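You operate a simulated robot arm through the tools that you are given. There is no shell and no other tool. Be economical: measure what you need, move in short steps, check, and stop when the job is done.

You are at the controls of a simulated robot arm. One attempt, no reset.

Task
Try both gauge pins in the upright hose end and correct the dial as the plate says.
Fine: each pin goes back in its hole; if green enters and red stops, the dial stays.
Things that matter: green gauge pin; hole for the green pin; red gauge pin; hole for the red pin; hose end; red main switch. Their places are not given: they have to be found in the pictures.

Only the result counts: the job must be done as asked and must still hold three seconds after the hand-in. Knocking over, shifting, dropping, spilling or breaking anything else fails it.

Robot
A 7-joint arm with a two-finger parallel gripper, fixed in place. Base frame: the origin is at the foot of the arm, x ahead of it, y to its left, z up; the work surface is at about z = 904. Lengths are in mm, angles in rad, forces in N, time in s.
With the tool pointing down near the work surface it reaches from about 300 to 680 mm from the base axis. Its first joint turns from -1.152 to 1.152 rad. Payload 1.57 kg.
The TCP is the grasp point between the finger pads, 30 mm short of the fingertips. In the tool frame z runs along the fingers and y along their closing line. The gripper opens to 110 mm. The fingers are 24 mm wide and 12 mm thick; the gripper's body (48 by 112 mm) begins 78 mm behind the TCP.
Orientation is that of the tool frame in the base frame, as a unit quaternion [x, y, z, w]. With the fingers straight down and closing along the base's y, the tool's x points along the base's -x, its y along +y and its z along -z.

Tools
- The arm moves only by the tool step_arm. Its argument "deltas" is a list of rows, each a list of 7 numbers: the turn, a rotation vector about the tool's x, y, z in rad, then the shift along the tool's x, y, z in m, then the finger opening in m, from 0 to 0.11. In form: [[ax, ay, az, x, y, z, gripper], ...]. A call has 1 to 12 rows; each row shifts and turns the commanded pose from where the row before left it, along the tool's axes as they then stand. Rows are played at 5 a second. More than 50 mm and 0.15 rad between two rows, or a gripper value outside its range, and nothing of the call is played. A pose out of reach is approached as far as the arm can. The call stops where the force on the tool passes 40 N (or 10 N more than at its start, if that is more) or the arm is blocked; 0.2 s more then pass. Each finger travels about 108 mm/s and halts on what it meets, pressing with about 31 N; the grip force reading is that of the motor and also rises with nothing between the fingers. The clock runs only during rows and for 0.2 s after the last one: add rows that do not move to give the fingers time. It gives the time, the measured TCP pose, the force on the tool (base axes), the opening and the grip force at its end, in the units of the frame above (readings bear some noise), and new pictures: "pictures" is both (left out), scene, wrist or none.
- Cameras (640 x 400 px; columns grow to the right, rows downward): "scene" is fixed at [175.5, -395, 1416.9]; the picture's right is [0.71, -0.70, 0.00], its down [-0.31, -0.31, -0.90] and it looks along [0.63, 0.64, -0.44] (base axes); focal length 296 px, centre (320, 200). "wrist" rides on the gripper at [70, 16, -141] in the tool frame; the picture's right is [-0.23, 0.97, 0.00], its down [-0.85, -0.20, -0.48] and it looks along [-0.47, -0.11, 0.88] (tool axes); focal length 222 px, centre (320, 200).
- locate(camera, pixels): for up to 12 pixels [column, row] of the newest picture of that camera ("zoom" is the newest enlarged one), the place [x, y, z] in the base frame of the surface seen there, good to about 2 mm. It takes no simulated time.
- enlarge(camera, box): a new picture of the part [left, top, right, bottom] of that camera's present view, enlarged. It takes no simulated time.
- job_done(): hands the job in; it is judged then, once.

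Keep the steps short. Do not move on a guess: measure, check each grasp and each placing, and mend mistakes. In all there are 80 turns and 170 pictures (those below and enlarged ones count). Leave the gripper open and the arm clear of the work at the hand-in unless told otherwise, and finish with a single line.

The tools are called after "Request:" as a command line: name --pt "numbers of a row" for each row, then --argument value for the rest, lists and objects as JSON in quotes. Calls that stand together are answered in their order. step_arm: Moves the arm, as the interface text tells. Its arguments: {"type":"object","properties":{"deltas":{"type":"array","items":{"type":"array","items":{"type":"number"}}},"pictures":{"type":"string","enum":["both","scene","wrist","none"]}},"required":["deltas"]} The other tools are called the same way: locate (camera, pixels) gives the place of the surface under pixels of a picture; enlarge (camera, box) takes an enlarged picture of a part of a camera's view; job_done () hands the job in.

At the start:

```text
time_s: 0.0
tcp_pos: [359.9, 23.3, 1326.2]
ee_rot: [0.0, 1.0, 0.0, 0.0]
force: [-0.6, 0.1, 0.4]
width: 109.9
grip_force: 0.0
```

scene: 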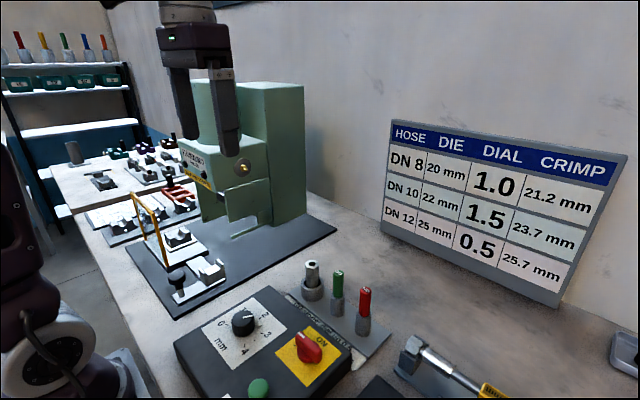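
wrist: 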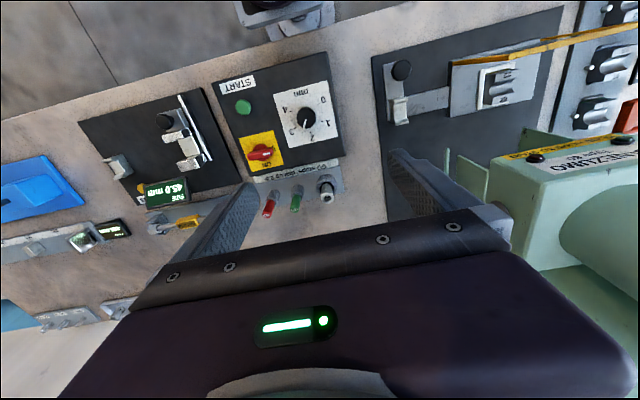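

I'll look closely at the pins, hose end, dial and plates.

Request:
enlarge --camera "scene" --box '[170, 240, 410, 400]'

Request:
enlarge --camera "wrist" --box '[200, 60, 360, 220]'

Request:
enlarge --camera "scene" --box '[370, 100, 640, 320]'

```text
2.50 times, centred on (290, 320) of scene
```

zoom: 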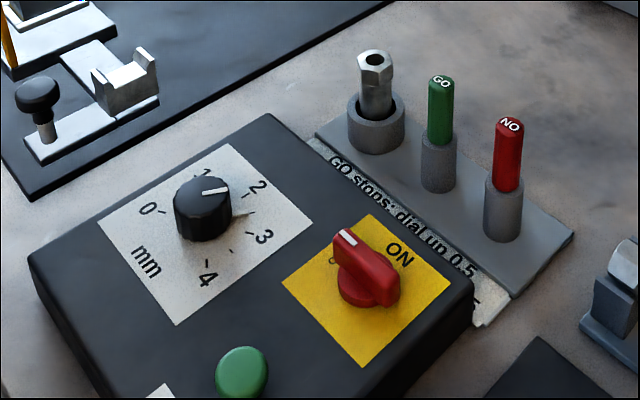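

```text
2.50 times, centred on (280, 140) of wrist
```

zoom: 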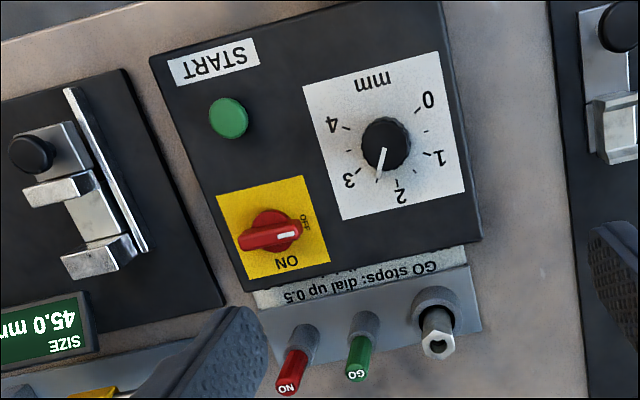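

```text
1.82 times, centred on (505, 210) of scene
```

zoom: 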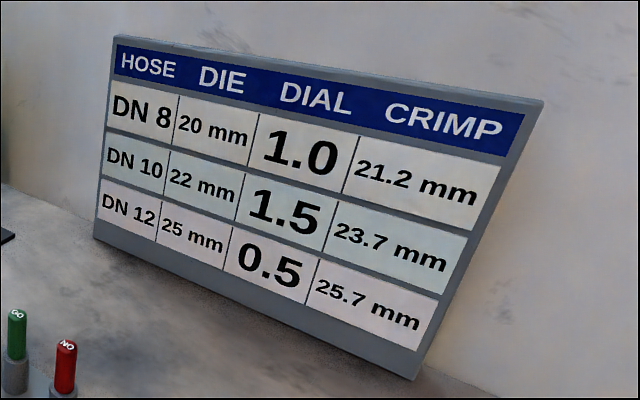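

I see hose end at scene (312,265), green pin (338,272), red pin (365,290), dial (244,321), switch (308,347). Locating them.

Request:
locate --camera "scene" --pixels '[[312, 268], [338, 285], [364, 303], [338, 273], [364, 290], [244, 315], [308, 347], [320, 292], [335, 310], [363, 326], [311, 288], [383, 330]]'

Request:
locate --camera "wrist" --pixels '[[307, 117], [260, 153], [327, 197], [295, 204], [267, 211], [302, 187], [275, 192], [325, 182], [285, 178]]'

```text
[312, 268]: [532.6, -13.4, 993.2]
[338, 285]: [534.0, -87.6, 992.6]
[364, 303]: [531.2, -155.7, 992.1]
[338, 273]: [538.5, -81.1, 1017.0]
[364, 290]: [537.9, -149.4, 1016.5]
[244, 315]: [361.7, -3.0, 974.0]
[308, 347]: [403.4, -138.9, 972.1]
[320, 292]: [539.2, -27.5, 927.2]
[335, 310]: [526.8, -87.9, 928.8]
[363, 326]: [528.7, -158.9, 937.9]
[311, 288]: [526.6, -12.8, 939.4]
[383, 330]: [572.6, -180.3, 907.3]
```

```text
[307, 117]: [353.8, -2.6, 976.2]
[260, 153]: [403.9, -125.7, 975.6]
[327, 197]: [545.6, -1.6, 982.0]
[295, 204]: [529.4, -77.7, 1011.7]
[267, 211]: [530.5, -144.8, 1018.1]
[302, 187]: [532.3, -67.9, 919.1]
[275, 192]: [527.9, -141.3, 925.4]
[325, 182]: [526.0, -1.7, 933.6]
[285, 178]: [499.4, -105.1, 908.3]
```

Move to above the pins for a nearer look at the panel and the plate.

Request:
step_arm --pt "0 0 0 -0.008 -0.0206 0.0352 0.11" --pt "0 0 0 -0.008 -0.0206 0.0352 0.11" --pt "0 0 0 -0.008 -0.0206 0.0352 0.11" --pt "0 0 0 -0.008 -0.0206 0.0352 0.11" --pt "0 0 0 -0.008 -0.0206 0.0352 0.11" --pt "0 0 0 0 0 0 0.11" --pictures "wrist"

```text
time_s: 1.4
tcp_pos: [400.0, -79.6, 1149.3]
ee_rot: [0.001, 1.0, 0.0, 0.001]
force: [0.2, 0.2, 0.3]
width: 109.8
grip_force: 0.0
```

wrist: 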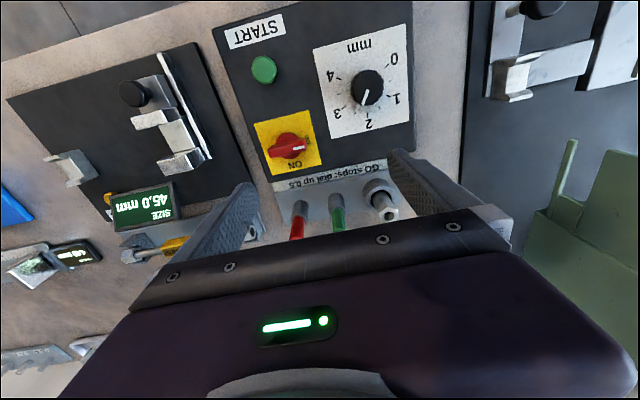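

Request:
enlarge --camera "wrist" --box '[310, 20, 420, 140]'

Request:
enlarge --camera "wrist" --box '[250, 130, 420, 245]'

```text
3.33 times, centred on (365, 80) of wrist
```

zoom: 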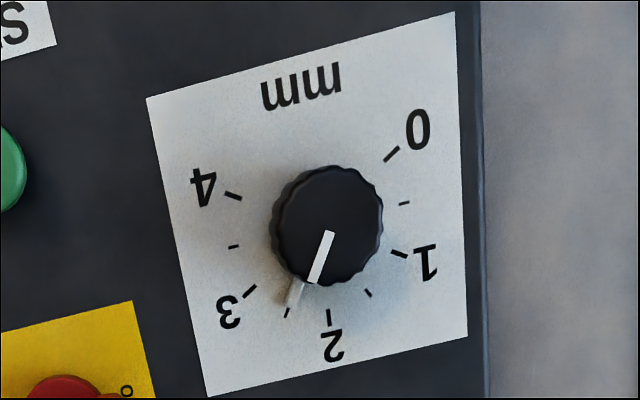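

```text
3.48 times, centred on (335, 188) of wrist
```

zoom: 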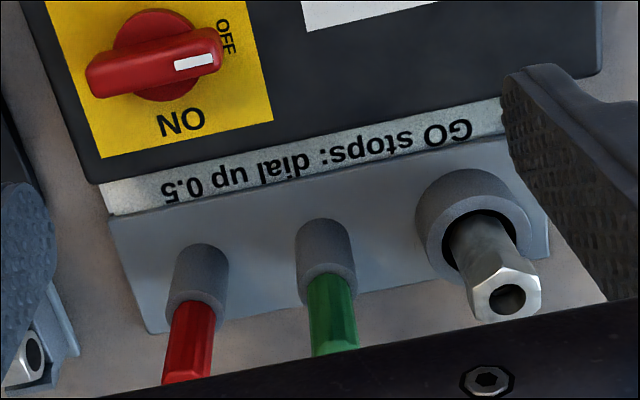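

Dial reads 2.5; switch is OFF. Check the plate's second line from the scene.

Request:
enlarge --camera "scene" --box '[275, 280, 375, 370]'

Request:
enlarge --camera "scene" --box '[290, 250, 390, 345]'

```text
4.44 times, centred on (325, 325) of scene
```

zoom: 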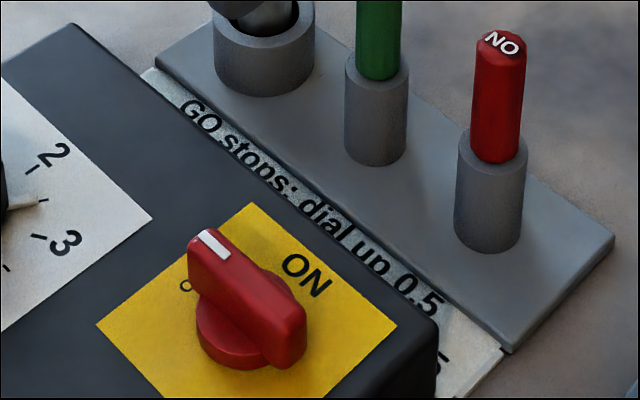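

```text
4.21 times, centred on (340, 298) of scene
```

zoom: 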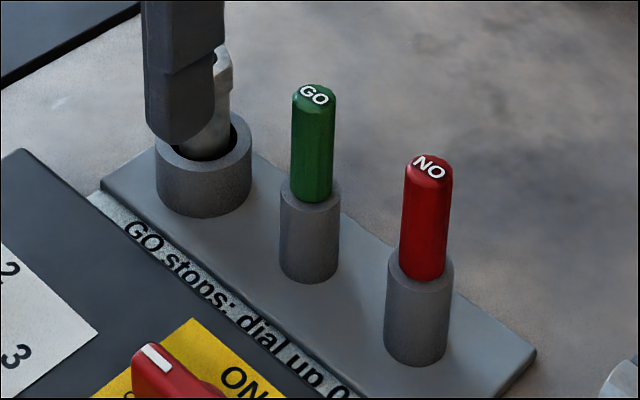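

Line 2 is hidden behind the panel ("…5"). Go further forward so the camera looks down on it.

Request:
step_arm --pt "0 0 0 -0.0475 0 0 0.11" --pt "0 0 0 -0.0475 0 0 0.11" --pt "0 0 0 -0.0475 0 0 0.11" --pt "0 0 0 -0.0475 0 0 0.11" --pt "0 0 0 0 0 0 0.11" --pictures "wrist"

Request:
enlarge --camera "wrist" --box '[230, 0, 430, 120]'

```text
time_s: 2.6
tcp_pos: [589.5, -80.9, 1150.2]
ee_rot: [0.001, 1.0, 0.0, -0.001]
force: [0.4, -0.1, -0.1]
width: 109.8
grip_force: 0.1
```

wrist: 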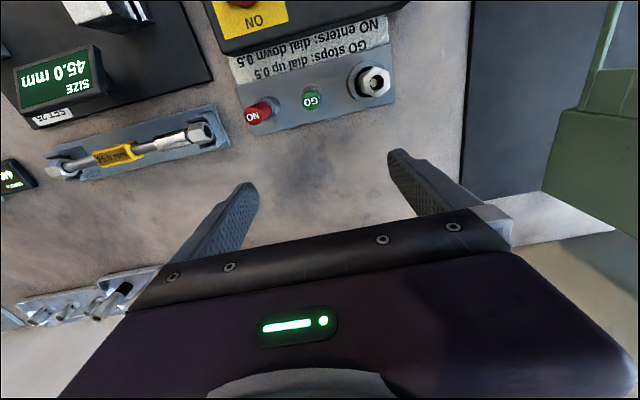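

```text
3.20 times, centred on (330, 60) of wrist
```

zoom: 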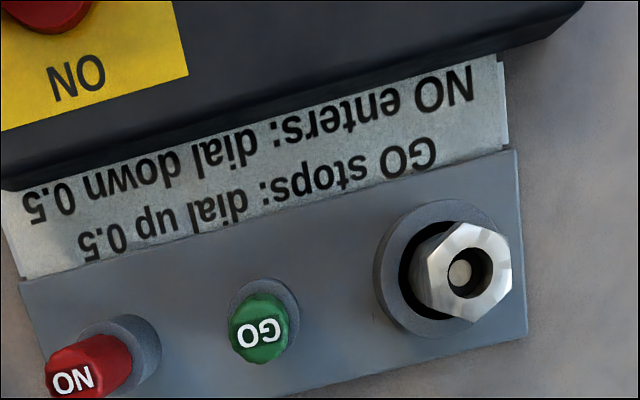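

Plate: GO stops → dial up 0.5; NO enters → dial down 0.5. Measure the pin tops and the hose end.

Request:
locate --camera "zoom" --pixels '[[259, 334], [72, 378], [459, 273], [437, 300], [503, 250], [455, 228], [497, 305], [470, 311], [436, 265], [500, 290], [245, 338], [275, 330]]'

Request:
locate --camera "wrist" --pixels '[[311, 101], [253, 118], [311, 93], [311, 108]]'

```text
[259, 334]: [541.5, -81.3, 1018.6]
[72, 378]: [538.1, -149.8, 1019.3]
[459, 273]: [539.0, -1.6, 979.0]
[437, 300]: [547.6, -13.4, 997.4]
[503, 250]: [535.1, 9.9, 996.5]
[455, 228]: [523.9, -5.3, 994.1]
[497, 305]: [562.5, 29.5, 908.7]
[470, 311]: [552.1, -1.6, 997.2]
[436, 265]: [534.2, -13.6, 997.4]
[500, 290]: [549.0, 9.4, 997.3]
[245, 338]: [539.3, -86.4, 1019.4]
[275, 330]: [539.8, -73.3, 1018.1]
```

```text
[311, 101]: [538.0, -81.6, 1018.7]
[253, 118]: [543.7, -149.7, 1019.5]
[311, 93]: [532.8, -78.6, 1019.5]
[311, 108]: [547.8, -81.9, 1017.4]
```

Pin centres ≈ green (540,-80.5), red (540,-150), hose (541,-2, top 997). Come over the green pin, opening narrowed to 45 mm.

Request:
step_arm --pt "0 0 0 0.0495 0.0005 0 0.045" --pt "0 0 0 0 0 0.04 0.045" --pt "0 0 0 0 0 0.03 0.045" --pt "0 0 0 0 0 0 0.045" --pt "0 0 0 0 0 0 0.045" --pictures "both"

Request:
enlarge --camera "scene" --box '[280, 230, 400, 340]'

```text
time_s: 3.8
tcp_pos: [541.2, -81.3, 1080.5]
ee_rot: [0.0, 1.0, 0.0, 0.0]
force: [-0.8, 0.5, 0.0]
width: 45.0
grip_force: 0.1
```

scene: 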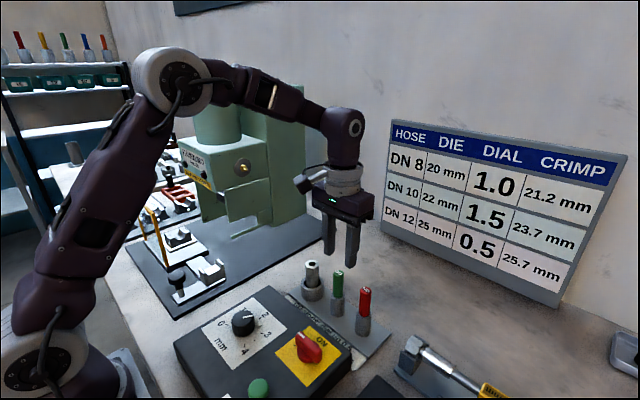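
wrist: 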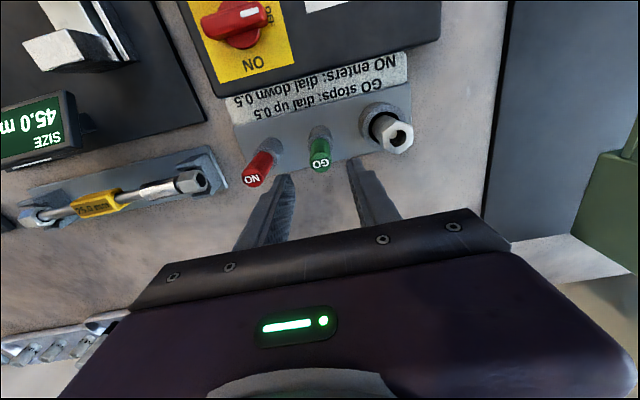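

```text
3.64 times, centred on (340, 285) of scene
```

zoom: 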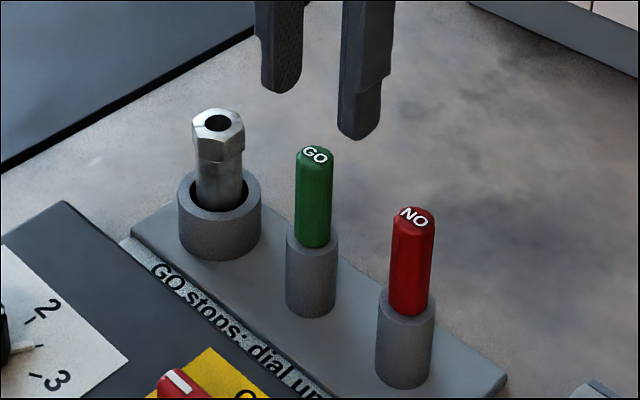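

Request:
locate --camera "zoom" --pixels '[[312, 240], [312, 256], [408, 308], [408, 322], [299, 210], [331, 210], [218, 152], [218, 165], [202, 190], [236, 190], [215, 224], [232, 115]]'

Request:
locate --camera "wrist" --pixels '[[397, 134], [384, 152], [403, 152], [413, 140], [394, 120], [378, 137], [311, 163], [327, 163], [319, 170], [319, 155], [397, 152], [406, 127]]'

```text
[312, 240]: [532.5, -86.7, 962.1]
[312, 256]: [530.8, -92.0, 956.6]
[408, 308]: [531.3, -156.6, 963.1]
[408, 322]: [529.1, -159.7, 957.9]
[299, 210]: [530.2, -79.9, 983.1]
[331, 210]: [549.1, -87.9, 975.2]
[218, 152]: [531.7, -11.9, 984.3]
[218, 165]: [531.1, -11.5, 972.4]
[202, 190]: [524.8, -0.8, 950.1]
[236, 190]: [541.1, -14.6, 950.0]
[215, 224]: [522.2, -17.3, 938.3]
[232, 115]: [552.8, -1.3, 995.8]
```

```text
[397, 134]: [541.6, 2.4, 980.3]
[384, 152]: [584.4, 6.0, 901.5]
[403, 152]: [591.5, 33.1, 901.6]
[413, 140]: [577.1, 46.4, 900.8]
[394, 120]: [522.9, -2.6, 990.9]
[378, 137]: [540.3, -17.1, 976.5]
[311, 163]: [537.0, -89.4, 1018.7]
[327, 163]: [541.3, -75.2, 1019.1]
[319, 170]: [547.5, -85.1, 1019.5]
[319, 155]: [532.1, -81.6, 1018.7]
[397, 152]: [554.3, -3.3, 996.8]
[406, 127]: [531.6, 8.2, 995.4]
```

Centred over green (y -81). Holder top ≈ 960, so TCP 1002 puts tips at 972. Descend and close.

Request:
step_arm --pt "0 0 0 0 0 0.04 0.045" --pt "0 0 0 0 0 0.0385 0.045" --pt "0 0 0 0 0 0 0.045" --pt "0 0 0 0 0 0 0.03" --pt "0 0 0 0 0 0 0.01" --pt "0 0 0 0 0 0 0.0" --pt "0 0 0 0 0 0 0.0" --pictures "both"

```text
time_s: 5.4
tcp_pos: [541.7, -81.7, 1002.3]
ee_rot: [-0.001, 1.0, -0.001, 0.001]
force: [0.2, 0.6, 0.2]
width: 20.9
grip_force: 31.4
```

scene: 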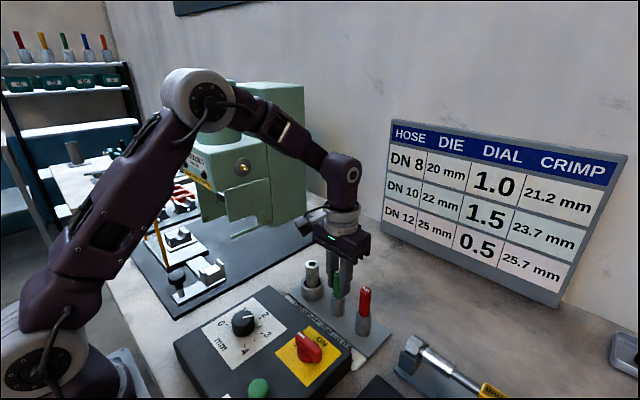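
wrist: 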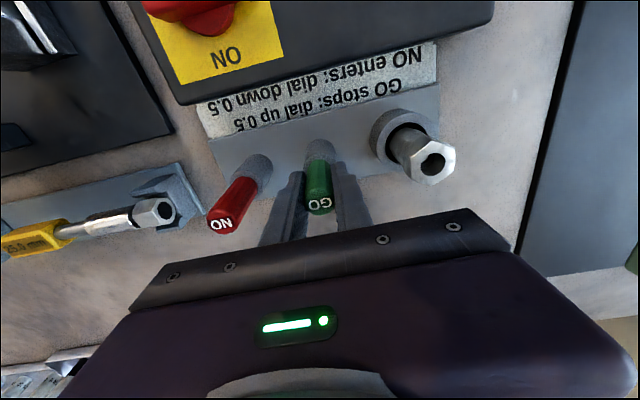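

Gripped at 20.9 mm, matches the handle. Lift straight up.

Request:
step_arm --pt "0 0 0 0 0 -0.02 0" --pt "0 0 0 0 0 -0.03 0" --pt "0 0 0 0 0 -0.04 0" --pt "0 0 0 0 0 -0.02 0" --pt "0 0 0 0 0 0 0" --pictures "both"

Request:
enlarge --camera "scene" --box '[280, 200, 400, 310]'

Request:
enlarge --camera "wrist" --box '[230, 80, 430, 230]'

```text
time_s: 6.6
tcp_pos: [541.0, -82.2, 1111.8]
ee_rot: [0.001, 1.0, 0.0, 0.0]
force: [-0.4, 0.7, -0.6]
width: 21.0
grip_force: 31.2
```

scene: 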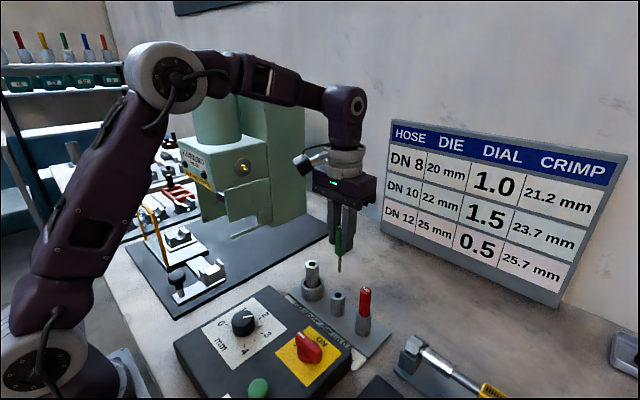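
wrist: 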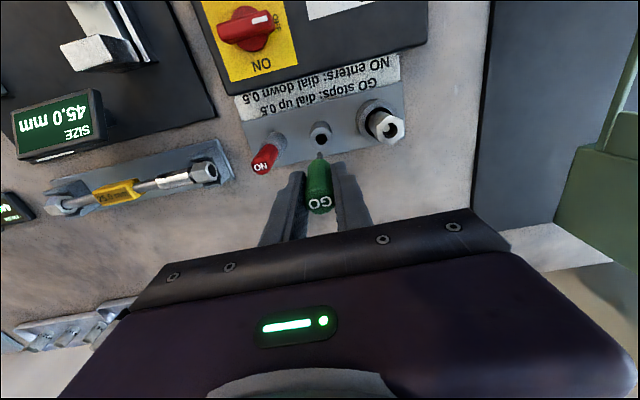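

```text
3.64 times, centred on (340, 255) of scene
```

zoom: 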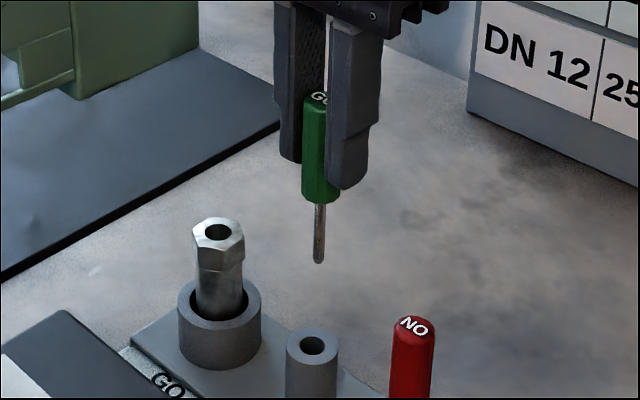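

```text
2.67 times, centred on (330, 155) of wrist
```

zoom: 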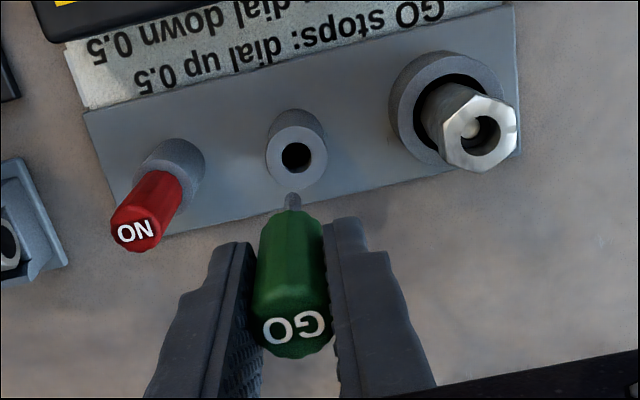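

Shank about 6 mm thick, 30+ mm long. Measure shank, green hole and bore rim.

Request:
locate --camera "zoom" --pixels '[[270, 157], [325, 157], [297, 131], [297, 182], [453, 100], [500, 104], [513, 128], [488, 168], [448, 155], [442, 128], [293, 204], [500, 135]]'

Request:
locate --camera "scene" --pixels '[[339.6, 271], [339.6, 265], [340, 257], [340, 250], [302.5, 264], [312, 260], [321.5, 264.5], [312.5, 269.5], [337, 294]]'

```text
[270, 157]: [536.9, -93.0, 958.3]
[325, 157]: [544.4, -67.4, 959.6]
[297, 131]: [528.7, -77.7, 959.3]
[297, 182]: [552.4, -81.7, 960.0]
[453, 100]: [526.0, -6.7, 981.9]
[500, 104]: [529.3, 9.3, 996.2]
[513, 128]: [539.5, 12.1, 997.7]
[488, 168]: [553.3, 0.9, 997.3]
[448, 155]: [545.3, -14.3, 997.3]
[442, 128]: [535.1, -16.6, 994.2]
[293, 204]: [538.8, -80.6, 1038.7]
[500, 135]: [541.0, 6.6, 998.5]
```

```text
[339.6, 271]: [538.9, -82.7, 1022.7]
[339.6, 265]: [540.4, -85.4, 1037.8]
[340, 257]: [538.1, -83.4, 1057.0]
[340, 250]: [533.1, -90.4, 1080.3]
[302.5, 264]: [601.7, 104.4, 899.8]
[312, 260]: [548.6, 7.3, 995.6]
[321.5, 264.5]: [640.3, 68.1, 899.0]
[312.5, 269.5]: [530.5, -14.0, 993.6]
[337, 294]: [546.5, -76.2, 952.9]
```

Request:
enlarge --camera "wrist" --box '[360, 95, 410, 150]'

```text
7.27 times, centred on (385, 122) of wrist
```

zoom: 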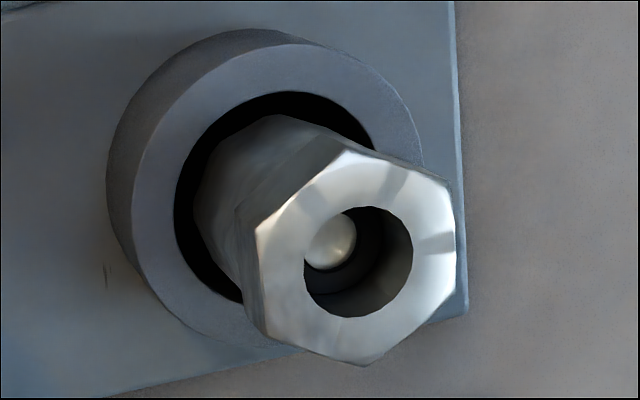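

Request:
locate --camera "zoom" --pixels '[[298, 265], [420, 262], [362, 200], [352, 323], [330, 240], [260, 225], [452, 195], [345, 152], [365, 362], [268, 325], [452, 290], [375, 285]]'

```text
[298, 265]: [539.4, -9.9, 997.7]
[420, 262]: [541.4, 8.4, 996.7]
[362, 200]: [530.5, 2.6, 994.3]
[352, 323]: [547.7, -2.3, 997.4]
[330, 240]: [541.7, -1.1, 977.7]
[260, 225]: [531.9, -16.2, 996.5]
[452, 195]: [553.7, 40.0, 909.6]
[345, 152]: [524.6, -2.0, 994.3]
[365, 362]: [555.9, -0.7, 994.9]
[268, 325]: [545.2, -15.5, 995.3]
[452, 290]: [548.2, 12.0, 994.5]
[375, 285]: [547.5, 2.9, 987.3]
```

Bore centre ≈ (540.3, -1), green hole ≈ (540.5, -80.2): shift +79 in y at this height (tip ≥ 1020, hose top 997).

Request:
step_arm --pt "0 0 0 0 0.04 0 0" --pt "0 0 0 0 0.0392 0 0" --pt "0 0 0 0 0 0 0" --pt "0 0 0 0 0 0 0" --pictures "both"

Request:
enlarge --camera "scene" --box '[270, 200, 370, 310]'

Request:
enlarge --camera "wrist" --box '[290, 110, 360, 210]'

```text
time_s: 7.6
tcp_pos: [544.3, 1.6, 1111.7]
ee_rot: [0.0, 1.0, 0.0, 0.001]
force: [-0.4, -0.1, -0.8]
width: 20.5
grip_force: 31.3
```

scene: 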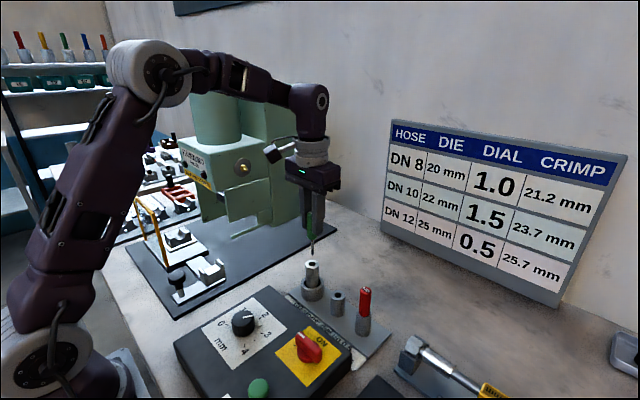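
wrist: 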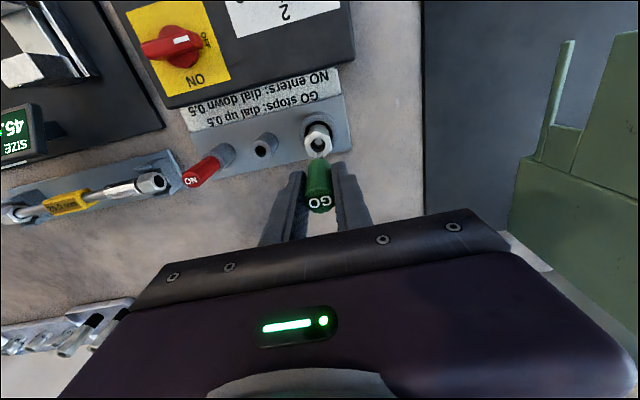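

```text
3.64 times, centred on (320, 255) of scene
```

zoom: 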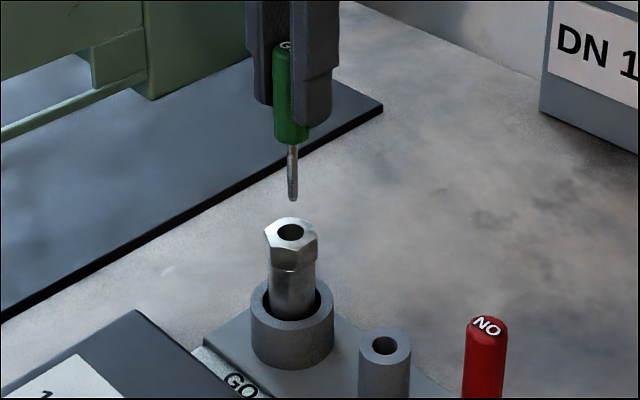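

```text
4.00 times, centred on (325, 160) of wrist
```

zoom: 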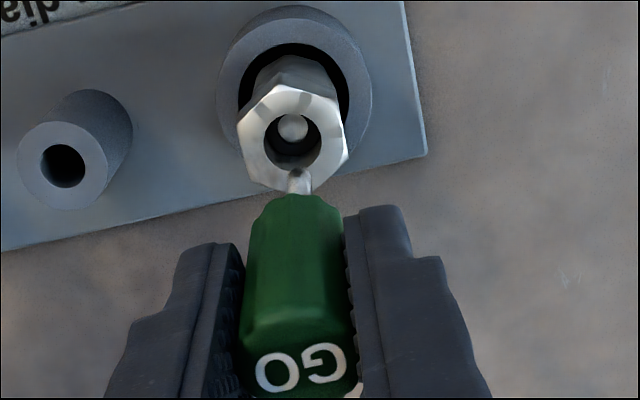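

Request:
locate --camera "zoom" --pixels '[[300, 174], [300, 180], [300, 186], [295, 182], [305, 182], [263, 138], [322, 138], [292, 108], [292, 171], [291, 127]]'

Request:
locate --camera "scene" --pixels '[[312.3, 253.5], [312.3, 250], [312.3, 246], [312.3, 242]]'

Request:
step_arm --pt "0 0 0 0 0 0 0" --pictures "none"

```text
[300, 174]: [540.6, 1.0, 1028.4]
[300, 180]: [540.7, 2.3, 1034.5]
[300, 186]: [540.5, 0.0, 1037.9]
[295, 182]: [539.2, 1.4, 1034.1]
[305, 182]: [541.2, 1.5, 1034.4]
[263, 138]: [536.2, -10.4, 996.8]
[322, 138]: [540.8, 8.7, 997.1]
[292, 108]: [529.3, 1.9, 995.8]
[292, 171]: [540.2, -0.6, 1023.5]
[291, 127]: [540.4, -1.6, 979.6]
```

```text
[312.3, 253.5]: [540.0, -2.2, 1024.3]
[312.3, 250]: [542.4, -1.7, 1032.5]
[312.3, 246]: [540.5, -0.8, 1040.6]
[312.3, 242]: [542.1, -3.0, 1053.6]
```

```text
time_s: 8.0
tcp_pos: [544.0, 1.1, 1109.8]
ee_rot: [0.0, 1.0, 0.0, -0.001]
force: [0.0, 0.0, -0.8]
width: 20.6
grip_force: 30.7
```

Shank axis ≈ (543, 0.5) versus bore (540.3, -1): shift -2.8 x, -1.7 y and come down 15 mm, then look.

Request:
step_arm --pt "0 0 0 0.0028 -0.0017 0 0" --pt "0 0 0 0 0 0.008 0" --pt "0 0 0 0 0 0.007 0" --pt "0 0 0 0 0 0 0" --pictures "both"

Request:
enlarge --camera "scene" --box '[285, 215, 335, 285]'

Request:
enlarge --camera "wrist" --box '[295, 120, 345, 180]'

```text
time_s: 9.0
tcp_pos: [538.4, -2.8, 1097.3]
ee_rot: [0.0, 1.0, 0.0, 0.001]
force: [0.2, -0.1, -0.7]
width: 20.9
grip_force: 31.3
```

scene: 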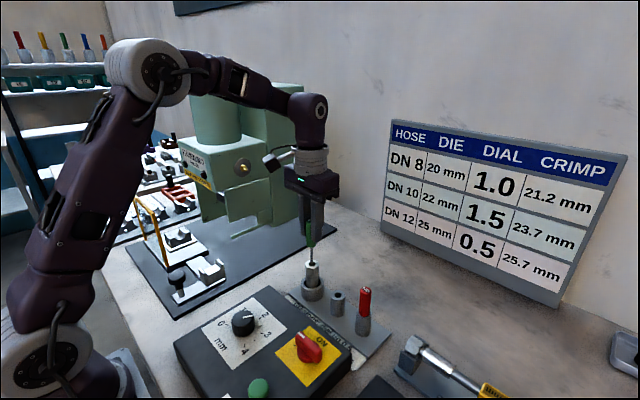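
wrist: 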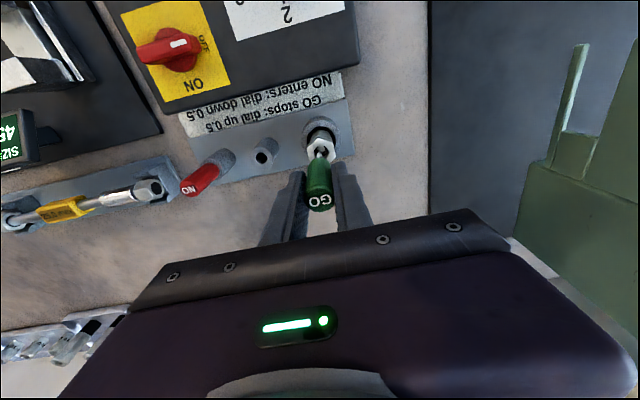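

```text
5.71 times, centred on (310, 250) of scene
```

zoom: 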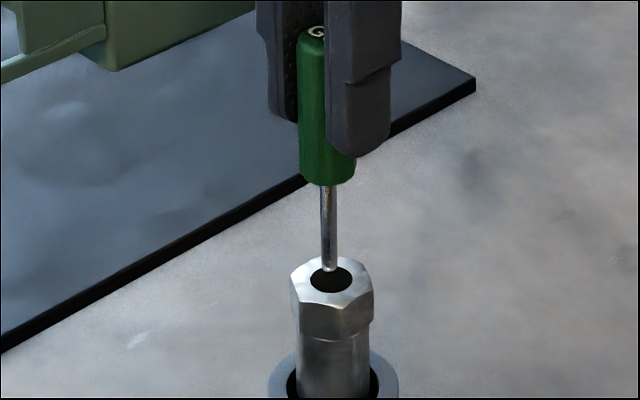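

```text
6.67 times, centred on (320, 150) of wrist
```

zoom: 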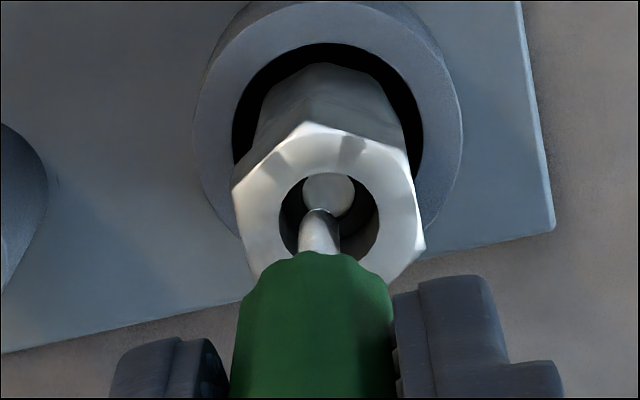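

Request:
locate --camera "zoom" --pixels '[[317, 215], [317, 230], [317, 244], [308, 235], [330, 235], [278, 215], [381, 215], [329, 190], [240, 190], [422, 240], [307, 126]]'

Request:
locate --camera "scene" --pixels '[[311.5, 260.5], [311.5, 255], [311.5, 250]]'

Request:
step_arm --pt "0 0 0 0 0 0 0" --pictures "none"

```text
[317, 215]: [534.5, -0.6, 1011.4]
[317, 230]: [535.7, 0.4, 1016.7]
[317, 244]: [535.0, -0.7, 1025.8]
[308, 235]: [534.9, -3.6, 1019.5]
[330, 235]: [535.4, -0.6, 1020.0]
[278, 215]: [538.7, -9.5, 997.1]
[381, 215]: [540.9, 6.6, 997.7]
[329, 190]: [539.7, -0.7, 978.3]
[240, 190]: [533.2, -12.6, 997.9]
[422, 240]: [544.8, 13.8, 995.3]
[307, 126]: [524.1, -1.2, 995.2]
```

```text
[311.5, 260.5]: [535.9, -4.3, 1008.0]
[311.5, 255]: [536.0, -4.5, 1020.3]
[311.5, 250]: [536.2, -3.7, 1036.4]
```

```text
time_s: 9.4
tcp_pos: [538.7, -0.9, 1096.3]
ee_rot: [0.0, 1.0, 0.0, 0.0]
force: [0.6, -1.1, -0.5]
width: 20.8
grip_force: 31.2
```

Shank now ≈ (537.5,-2); correct +2.3 x, +0.9 y and recheck by reading.

Request:
step_arm --pt "0 0 0 -0.0023 0.0009 0 0" --pt "0 0 0 0 0 0 0" --pt "0 0 0 0 0 0 0" --pictures "wrist"

Request:
enlarge --camera "wrist" --box '[295, 120, 345, 180]'

```text
time_s: 10.2
tcp_pos: [539.0, -1.5, 1097.7]
ee_rot: [0.0, 1.0, 0.0, 0.0]
force: [-0.1, 0.1, -0.9]
width: 20.7
grip_force: 30.6
```

wrist: 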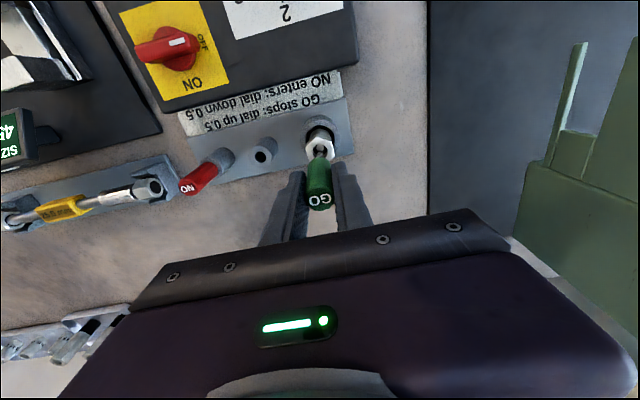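

```text
6.67 times, centred on (320, 150) of wrist
```

zoom: 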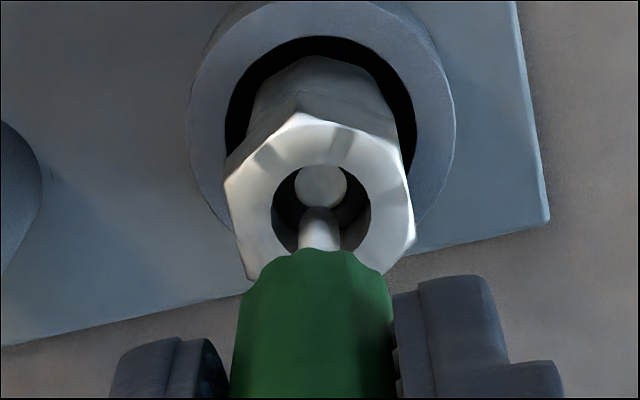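

Shank lies in line with bore and its inner end now. Go down 12 mm gently.

Request:
step_arm --pt "0 0 0 0 0 0.004 0" --pt "0 0 0 0 0 0.004 0" --pt "0 0 0 0 0 0.004 0" --pt "0 0 0 0 0 0 0" --pictures "both"

Request:
enlarge --camera "scene" --box '[285, 215, 335, 285]'

Request:
enlarge --camera "wrist" --box '[295, 120, 345, 180]'

```text
time_s: 11.2
tcp_pos: [539.2, -1.3, 1084.4]
ee_rot: [0.0, 1.0, 0.001, 0.0]
force: [-0.5, 0.5, -0.4]
width: 20.9
grip_force: 30.9
```

scene: 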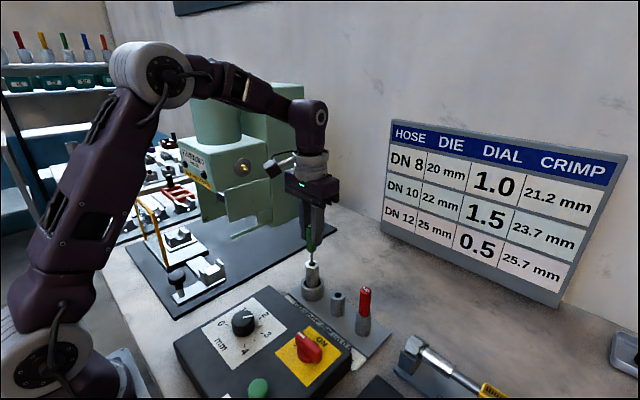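
wrist: 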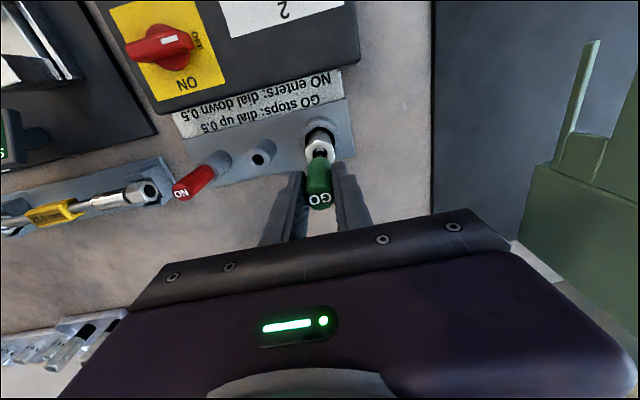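

```text
5.71 times, centred on (310, 250) of scene
```

zoom: 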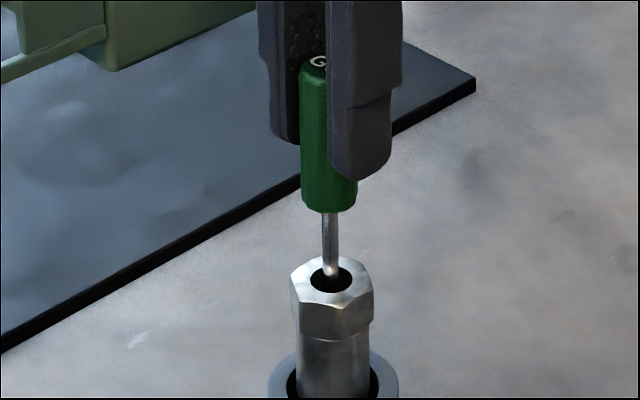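

```text
6.67 times, centred on (320, 150) of wrist
```

zoom: 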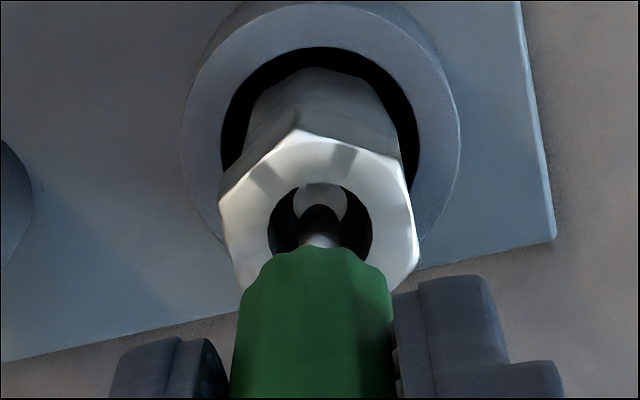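

Tip is in the mouth, centred. Continue down 12 mm in 2 mm steps, watching force.

Request:
step_arm --pt "0 0 0 0 0 0.002 0" --pt "0 0 0 0 0 0.002 0" --pt "0 0 0 0 0 0.002 0" --pt "0 0 0 0 0 0.002 0" --pt "0 0 0 0 0 0.002 0" --pt "0 0 0 0 0 0.002 0" --pt "0 0 0 0 0 0 0" --pictures "none"

```text
time_s: 12.8
tcp_pos: [539.7, -0.7, 1073.6]
ee_rot: [0.0, 1.0, 0.001, 0.0]
force: [1.1, -1.0, -0.4]
width: 20.9
grip_force: 31.2
```

Request:
step_arm --pt "0 0 0 0 0 0.002 0" --pt "0 0 0 0 0 0.002 0" --pt "0 0 0 0 0 0.002 0" --pt "0 0 0 0 0 0 0" --pictures "wrist"

Request:
enlarge --camera "wrist" --box '[295, 120, 345, 180]'

```text
time_s: 13.8
tcp_pos: [539.5, 0.1, 1065.3]
ee_rot: [0.0, 1.0, 0.0, 0.001]
force: [0.9, -0.2, -1.5]
width: 20.8
grip_force: 30.9
```

wrist: 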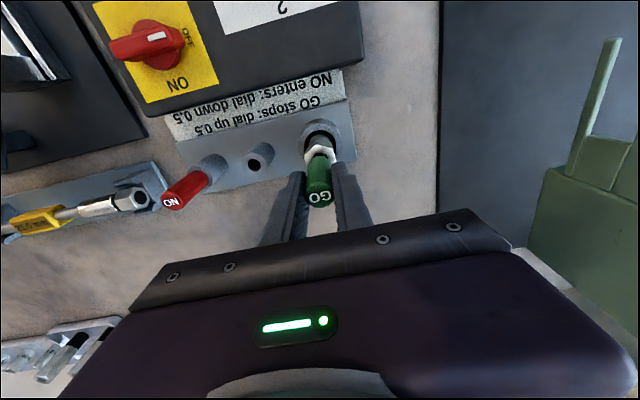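

```text
6.67 times, centred on (320, 150) of wrist
```

zoom: 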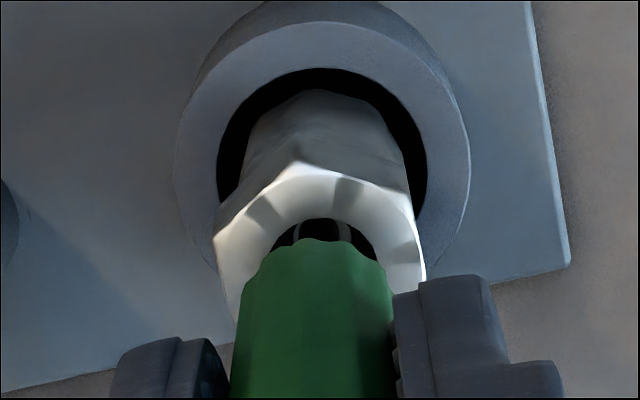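

No resistance yet (tip ≈ 975). Go on in 2 mm steps.

Request:
step_arm --pt "0 0 0 0 0 0.002 0" --pt "0 0 0 0 0 0.002 0" --pt "0 0 0 0 0 0 0" --pictures "none"

```text
time_s: 14.6
tcp_pos: [540.7, 0.8, 1061.0]
ee_rot: [0.0, 1.0, 0.0, 0.0]
force: [-1.0, -1.2, -0.9]
width: 20.8
grip_force: 31.2
```

Request:
step_arm --pt "0 0 0 0 0 0.002 0" --pt "0 0 0 0 0 0.002 0" --pt "0 0 0 0 0 0 0" --pictures "scene"

Request:
enlarge --camera "scene" --box '[285, 215, 335, 285]'

```text
time_s: 15.4
tcp_pos: [540.0, -0.4, 1056.9]
ee_rot: [0.0, 1.0, 0.0, 0.0]
force: [-0.1, -0.1, -1.0]
width: 20.6
grip_force: 31.4
```

scene: 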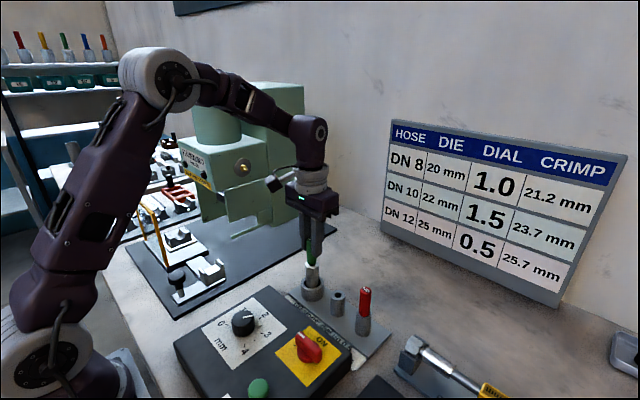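

```text
5.71 times, centred on (310, 250) of scene
```

zoom: 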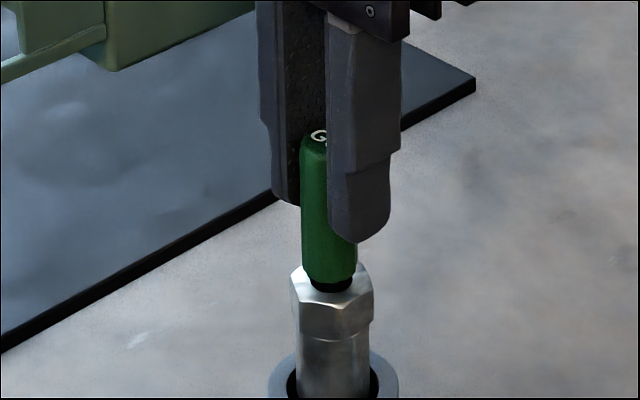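

The shank has gone past the inner end; the handle is a few mm above the nut. Continue to confirm full entry.

Request:
step_arm --pt "0 0 0 0 0 0.0015 0" --pt "0 0 0 0 0 0.0015 0" --pt "0 0 0 0 0 0.0015 0" --pt "0 0 0 0 0 0 0" --pictures "none"

```text
time_s: 16.4
tcp_pos: [539.6, -0.6, 1053.1]
ee_rot: [0.0, 1.0, 0.0, 0.0]
force: [0.2, 0.7, -1.1]
width: 20.6
grip_force: 30.5
```

Request:
step_arm --pt "0 0 0 0 0 0.0015 0" --pt "0 0 0 0 0 0.0015 0" --pt "0 0 0 0 0 0.0015 0" --pt "0 0 0 0 0 0 0" --pictures "scene"

Request:
enlarge --camera "scene" --box '[285, 215, 335, 285]'

```text
time_s: 17.1
tcp_pos: [541.1, -0.8, 1052.7]
ee_rot: [0.0, 1.0, 0.0, 0.004]
force: [-3.3, 1.0, 12.2]
width: 20.4
grip_force: 31.7
stopped in row 3: the force on the tool passed its limit (the readings are from after the stop); the commanded pose is now the measured one
```

scene: 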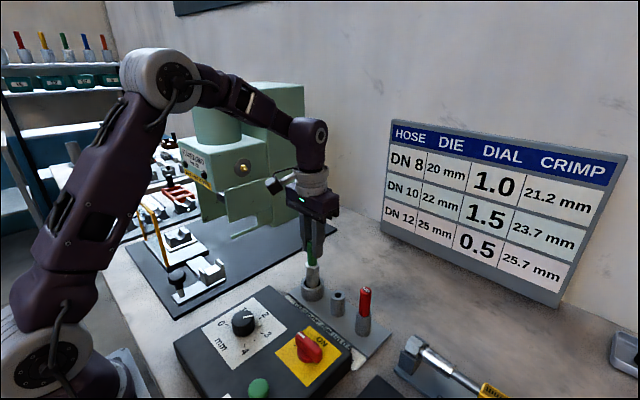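

```text
5.71 times, centred on (310, 250) of scene
```

zoom: 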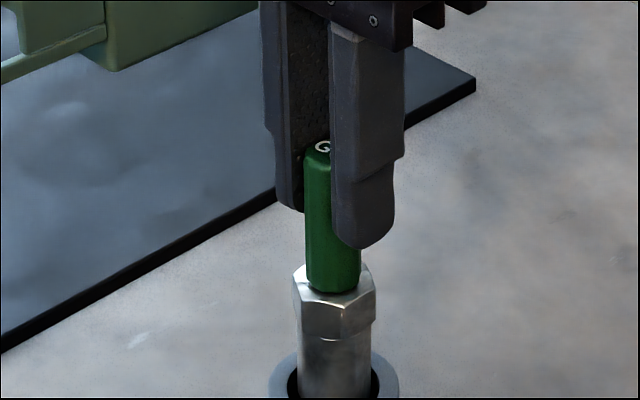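

Contact at 12 N. Check whether the handle actually rests on the nut.

Request:
locate --camera "zoom" --pixels '[[333, 286], [330, 291], [332, 299], [332, 305], [320, 148], [320, 200], [320, 270], [362, 280], [304, 280]]'

Request:
enlarge --camera "scene" --box '[300, 245, 324, 275]'

```text
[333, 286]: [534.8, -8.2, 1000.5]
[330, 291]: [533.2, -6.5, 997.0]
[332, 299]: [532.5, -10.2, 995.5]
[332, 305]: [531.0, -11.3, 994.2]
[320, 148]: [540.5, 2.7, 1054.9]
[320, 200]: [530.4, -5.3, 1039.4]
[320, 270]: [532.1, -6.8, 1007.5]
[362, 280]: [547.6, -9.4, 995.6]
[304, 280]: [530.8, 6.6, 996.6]
```

```text
13.33 times, centred on (312, 260) of scene
```

zoom: 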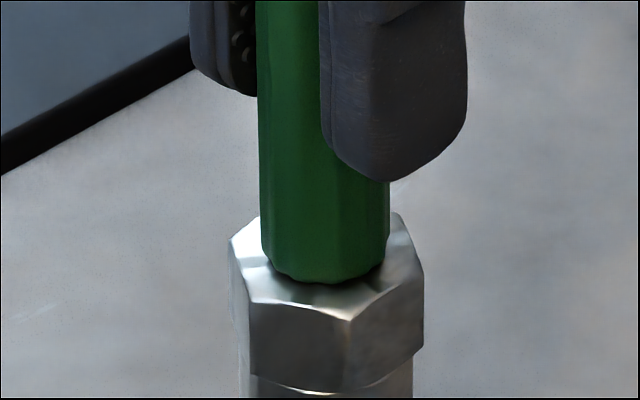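

Handle bottom sits at 997 on the nut: GO enters. (Pin sits lower in the grip: top = TCP+2.) Lift it out.

Request:
step_arm --pt "0 0 0 0 0 -0.004 0" --pt "0 0 0 0 0 -0.016 0" --pt "0 0 0 0 0 -0.025 0" --pt "0 0 0 0 0 -0.03 0" --pt "0 0 0 0 0 0 0" --pictures "both"

Request:
enlarge --camera "scene" --box '[270, 190, 370, 300]'

```text
time_s: 18.3
tcp_pos: [542.3, -2.7, 1127.6]
ee_rot: [0.0, 1.0, 0.0, 0.002]
force: [0.1, -0.1, -0.7]
width: 20.5
grip_force: 31.5
```

scene: 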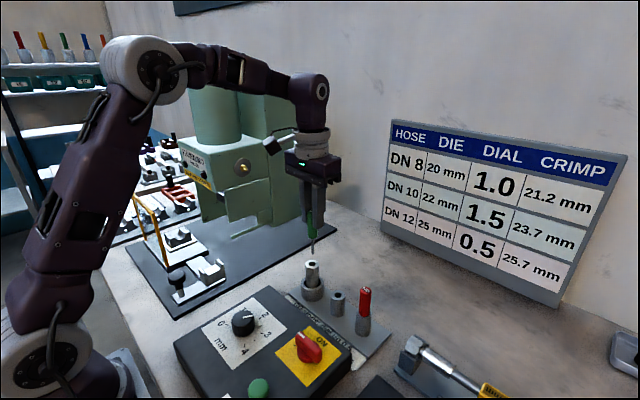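
wrist: 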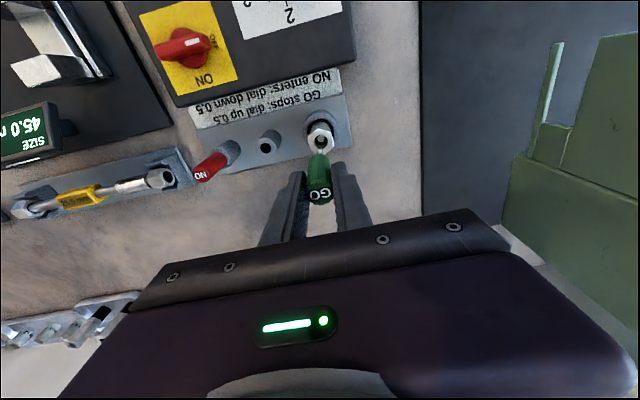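

```text
3.64 times, centred on (320, 245) of scene
```

zoom: 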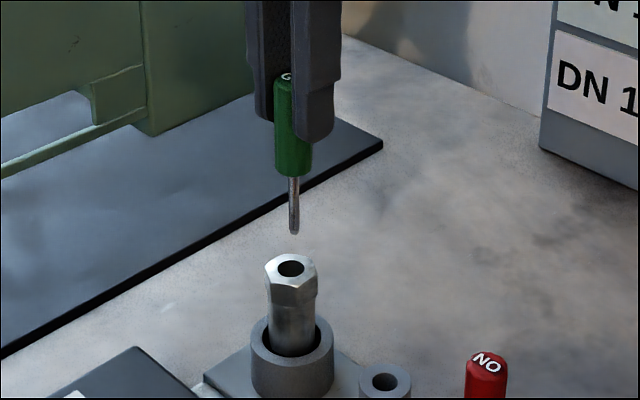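

Hose end still stands straight. Carry the green pin to its hole: -78 in y, then down 25.

Request:
step_arm --pt "0 0 0 0.001 -0.04 0 0" --pt "0 0 0 0 -0.0375 0 0" --pt "0 0 0 0 0 0.025 0" --pt "0 0 0 0 0 0 0" --pt "0 0 0 0 0 0 0" --pictures "both"

Request:
enlarge --camera "scene" --box '[310, 230, 370, 310]'

Request:
enlarge --camera "wrist" --box '[295, 110, 345, 180]'

```text
time_s: 19.5
tcp_pos: [539.8, -76.3, 1102.2]
ee_rot: [-0.001, 1.0, 0.0, 0.003]
force: [-0.7, 0.0, -1.1]
width: 20.5
grip_force: 30.9
```

scene: 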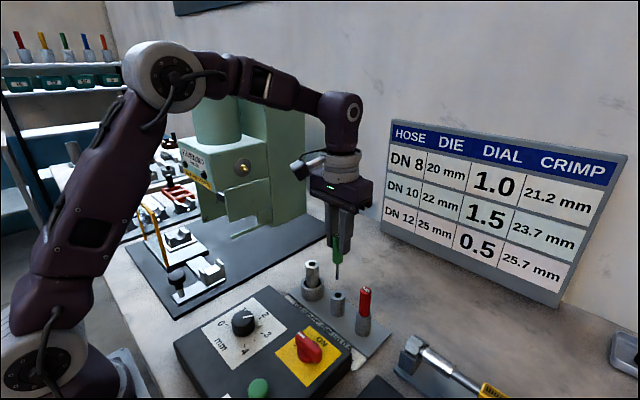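
wrist: 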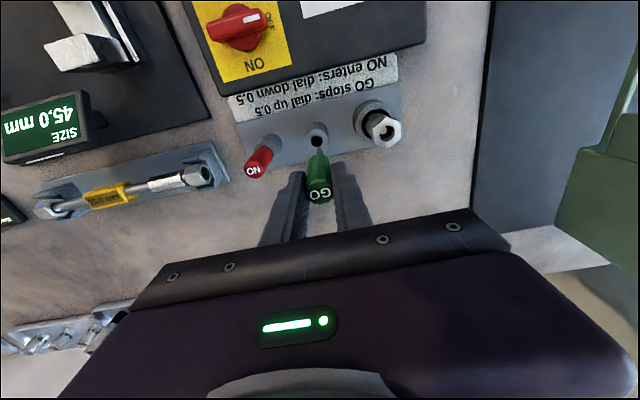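

```text
5.00 times, centred on (340, 270) of scene
```

zoom: 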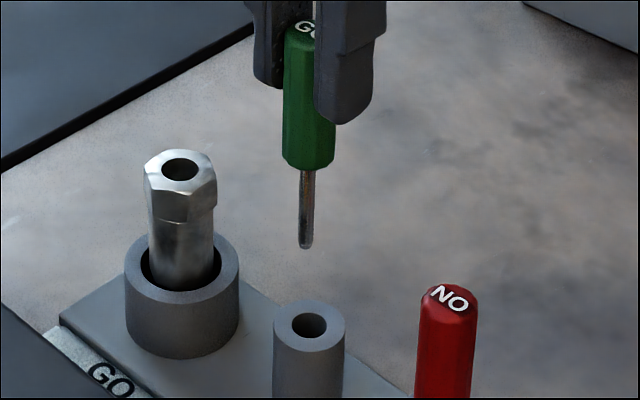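

```text
5.71 times, centred on (320, 145) of wrist
```

zoom: 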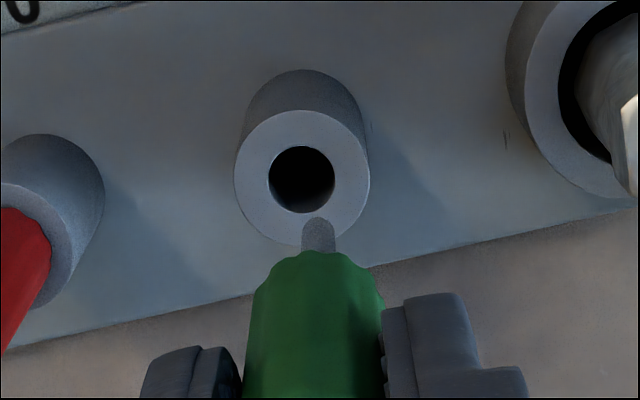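

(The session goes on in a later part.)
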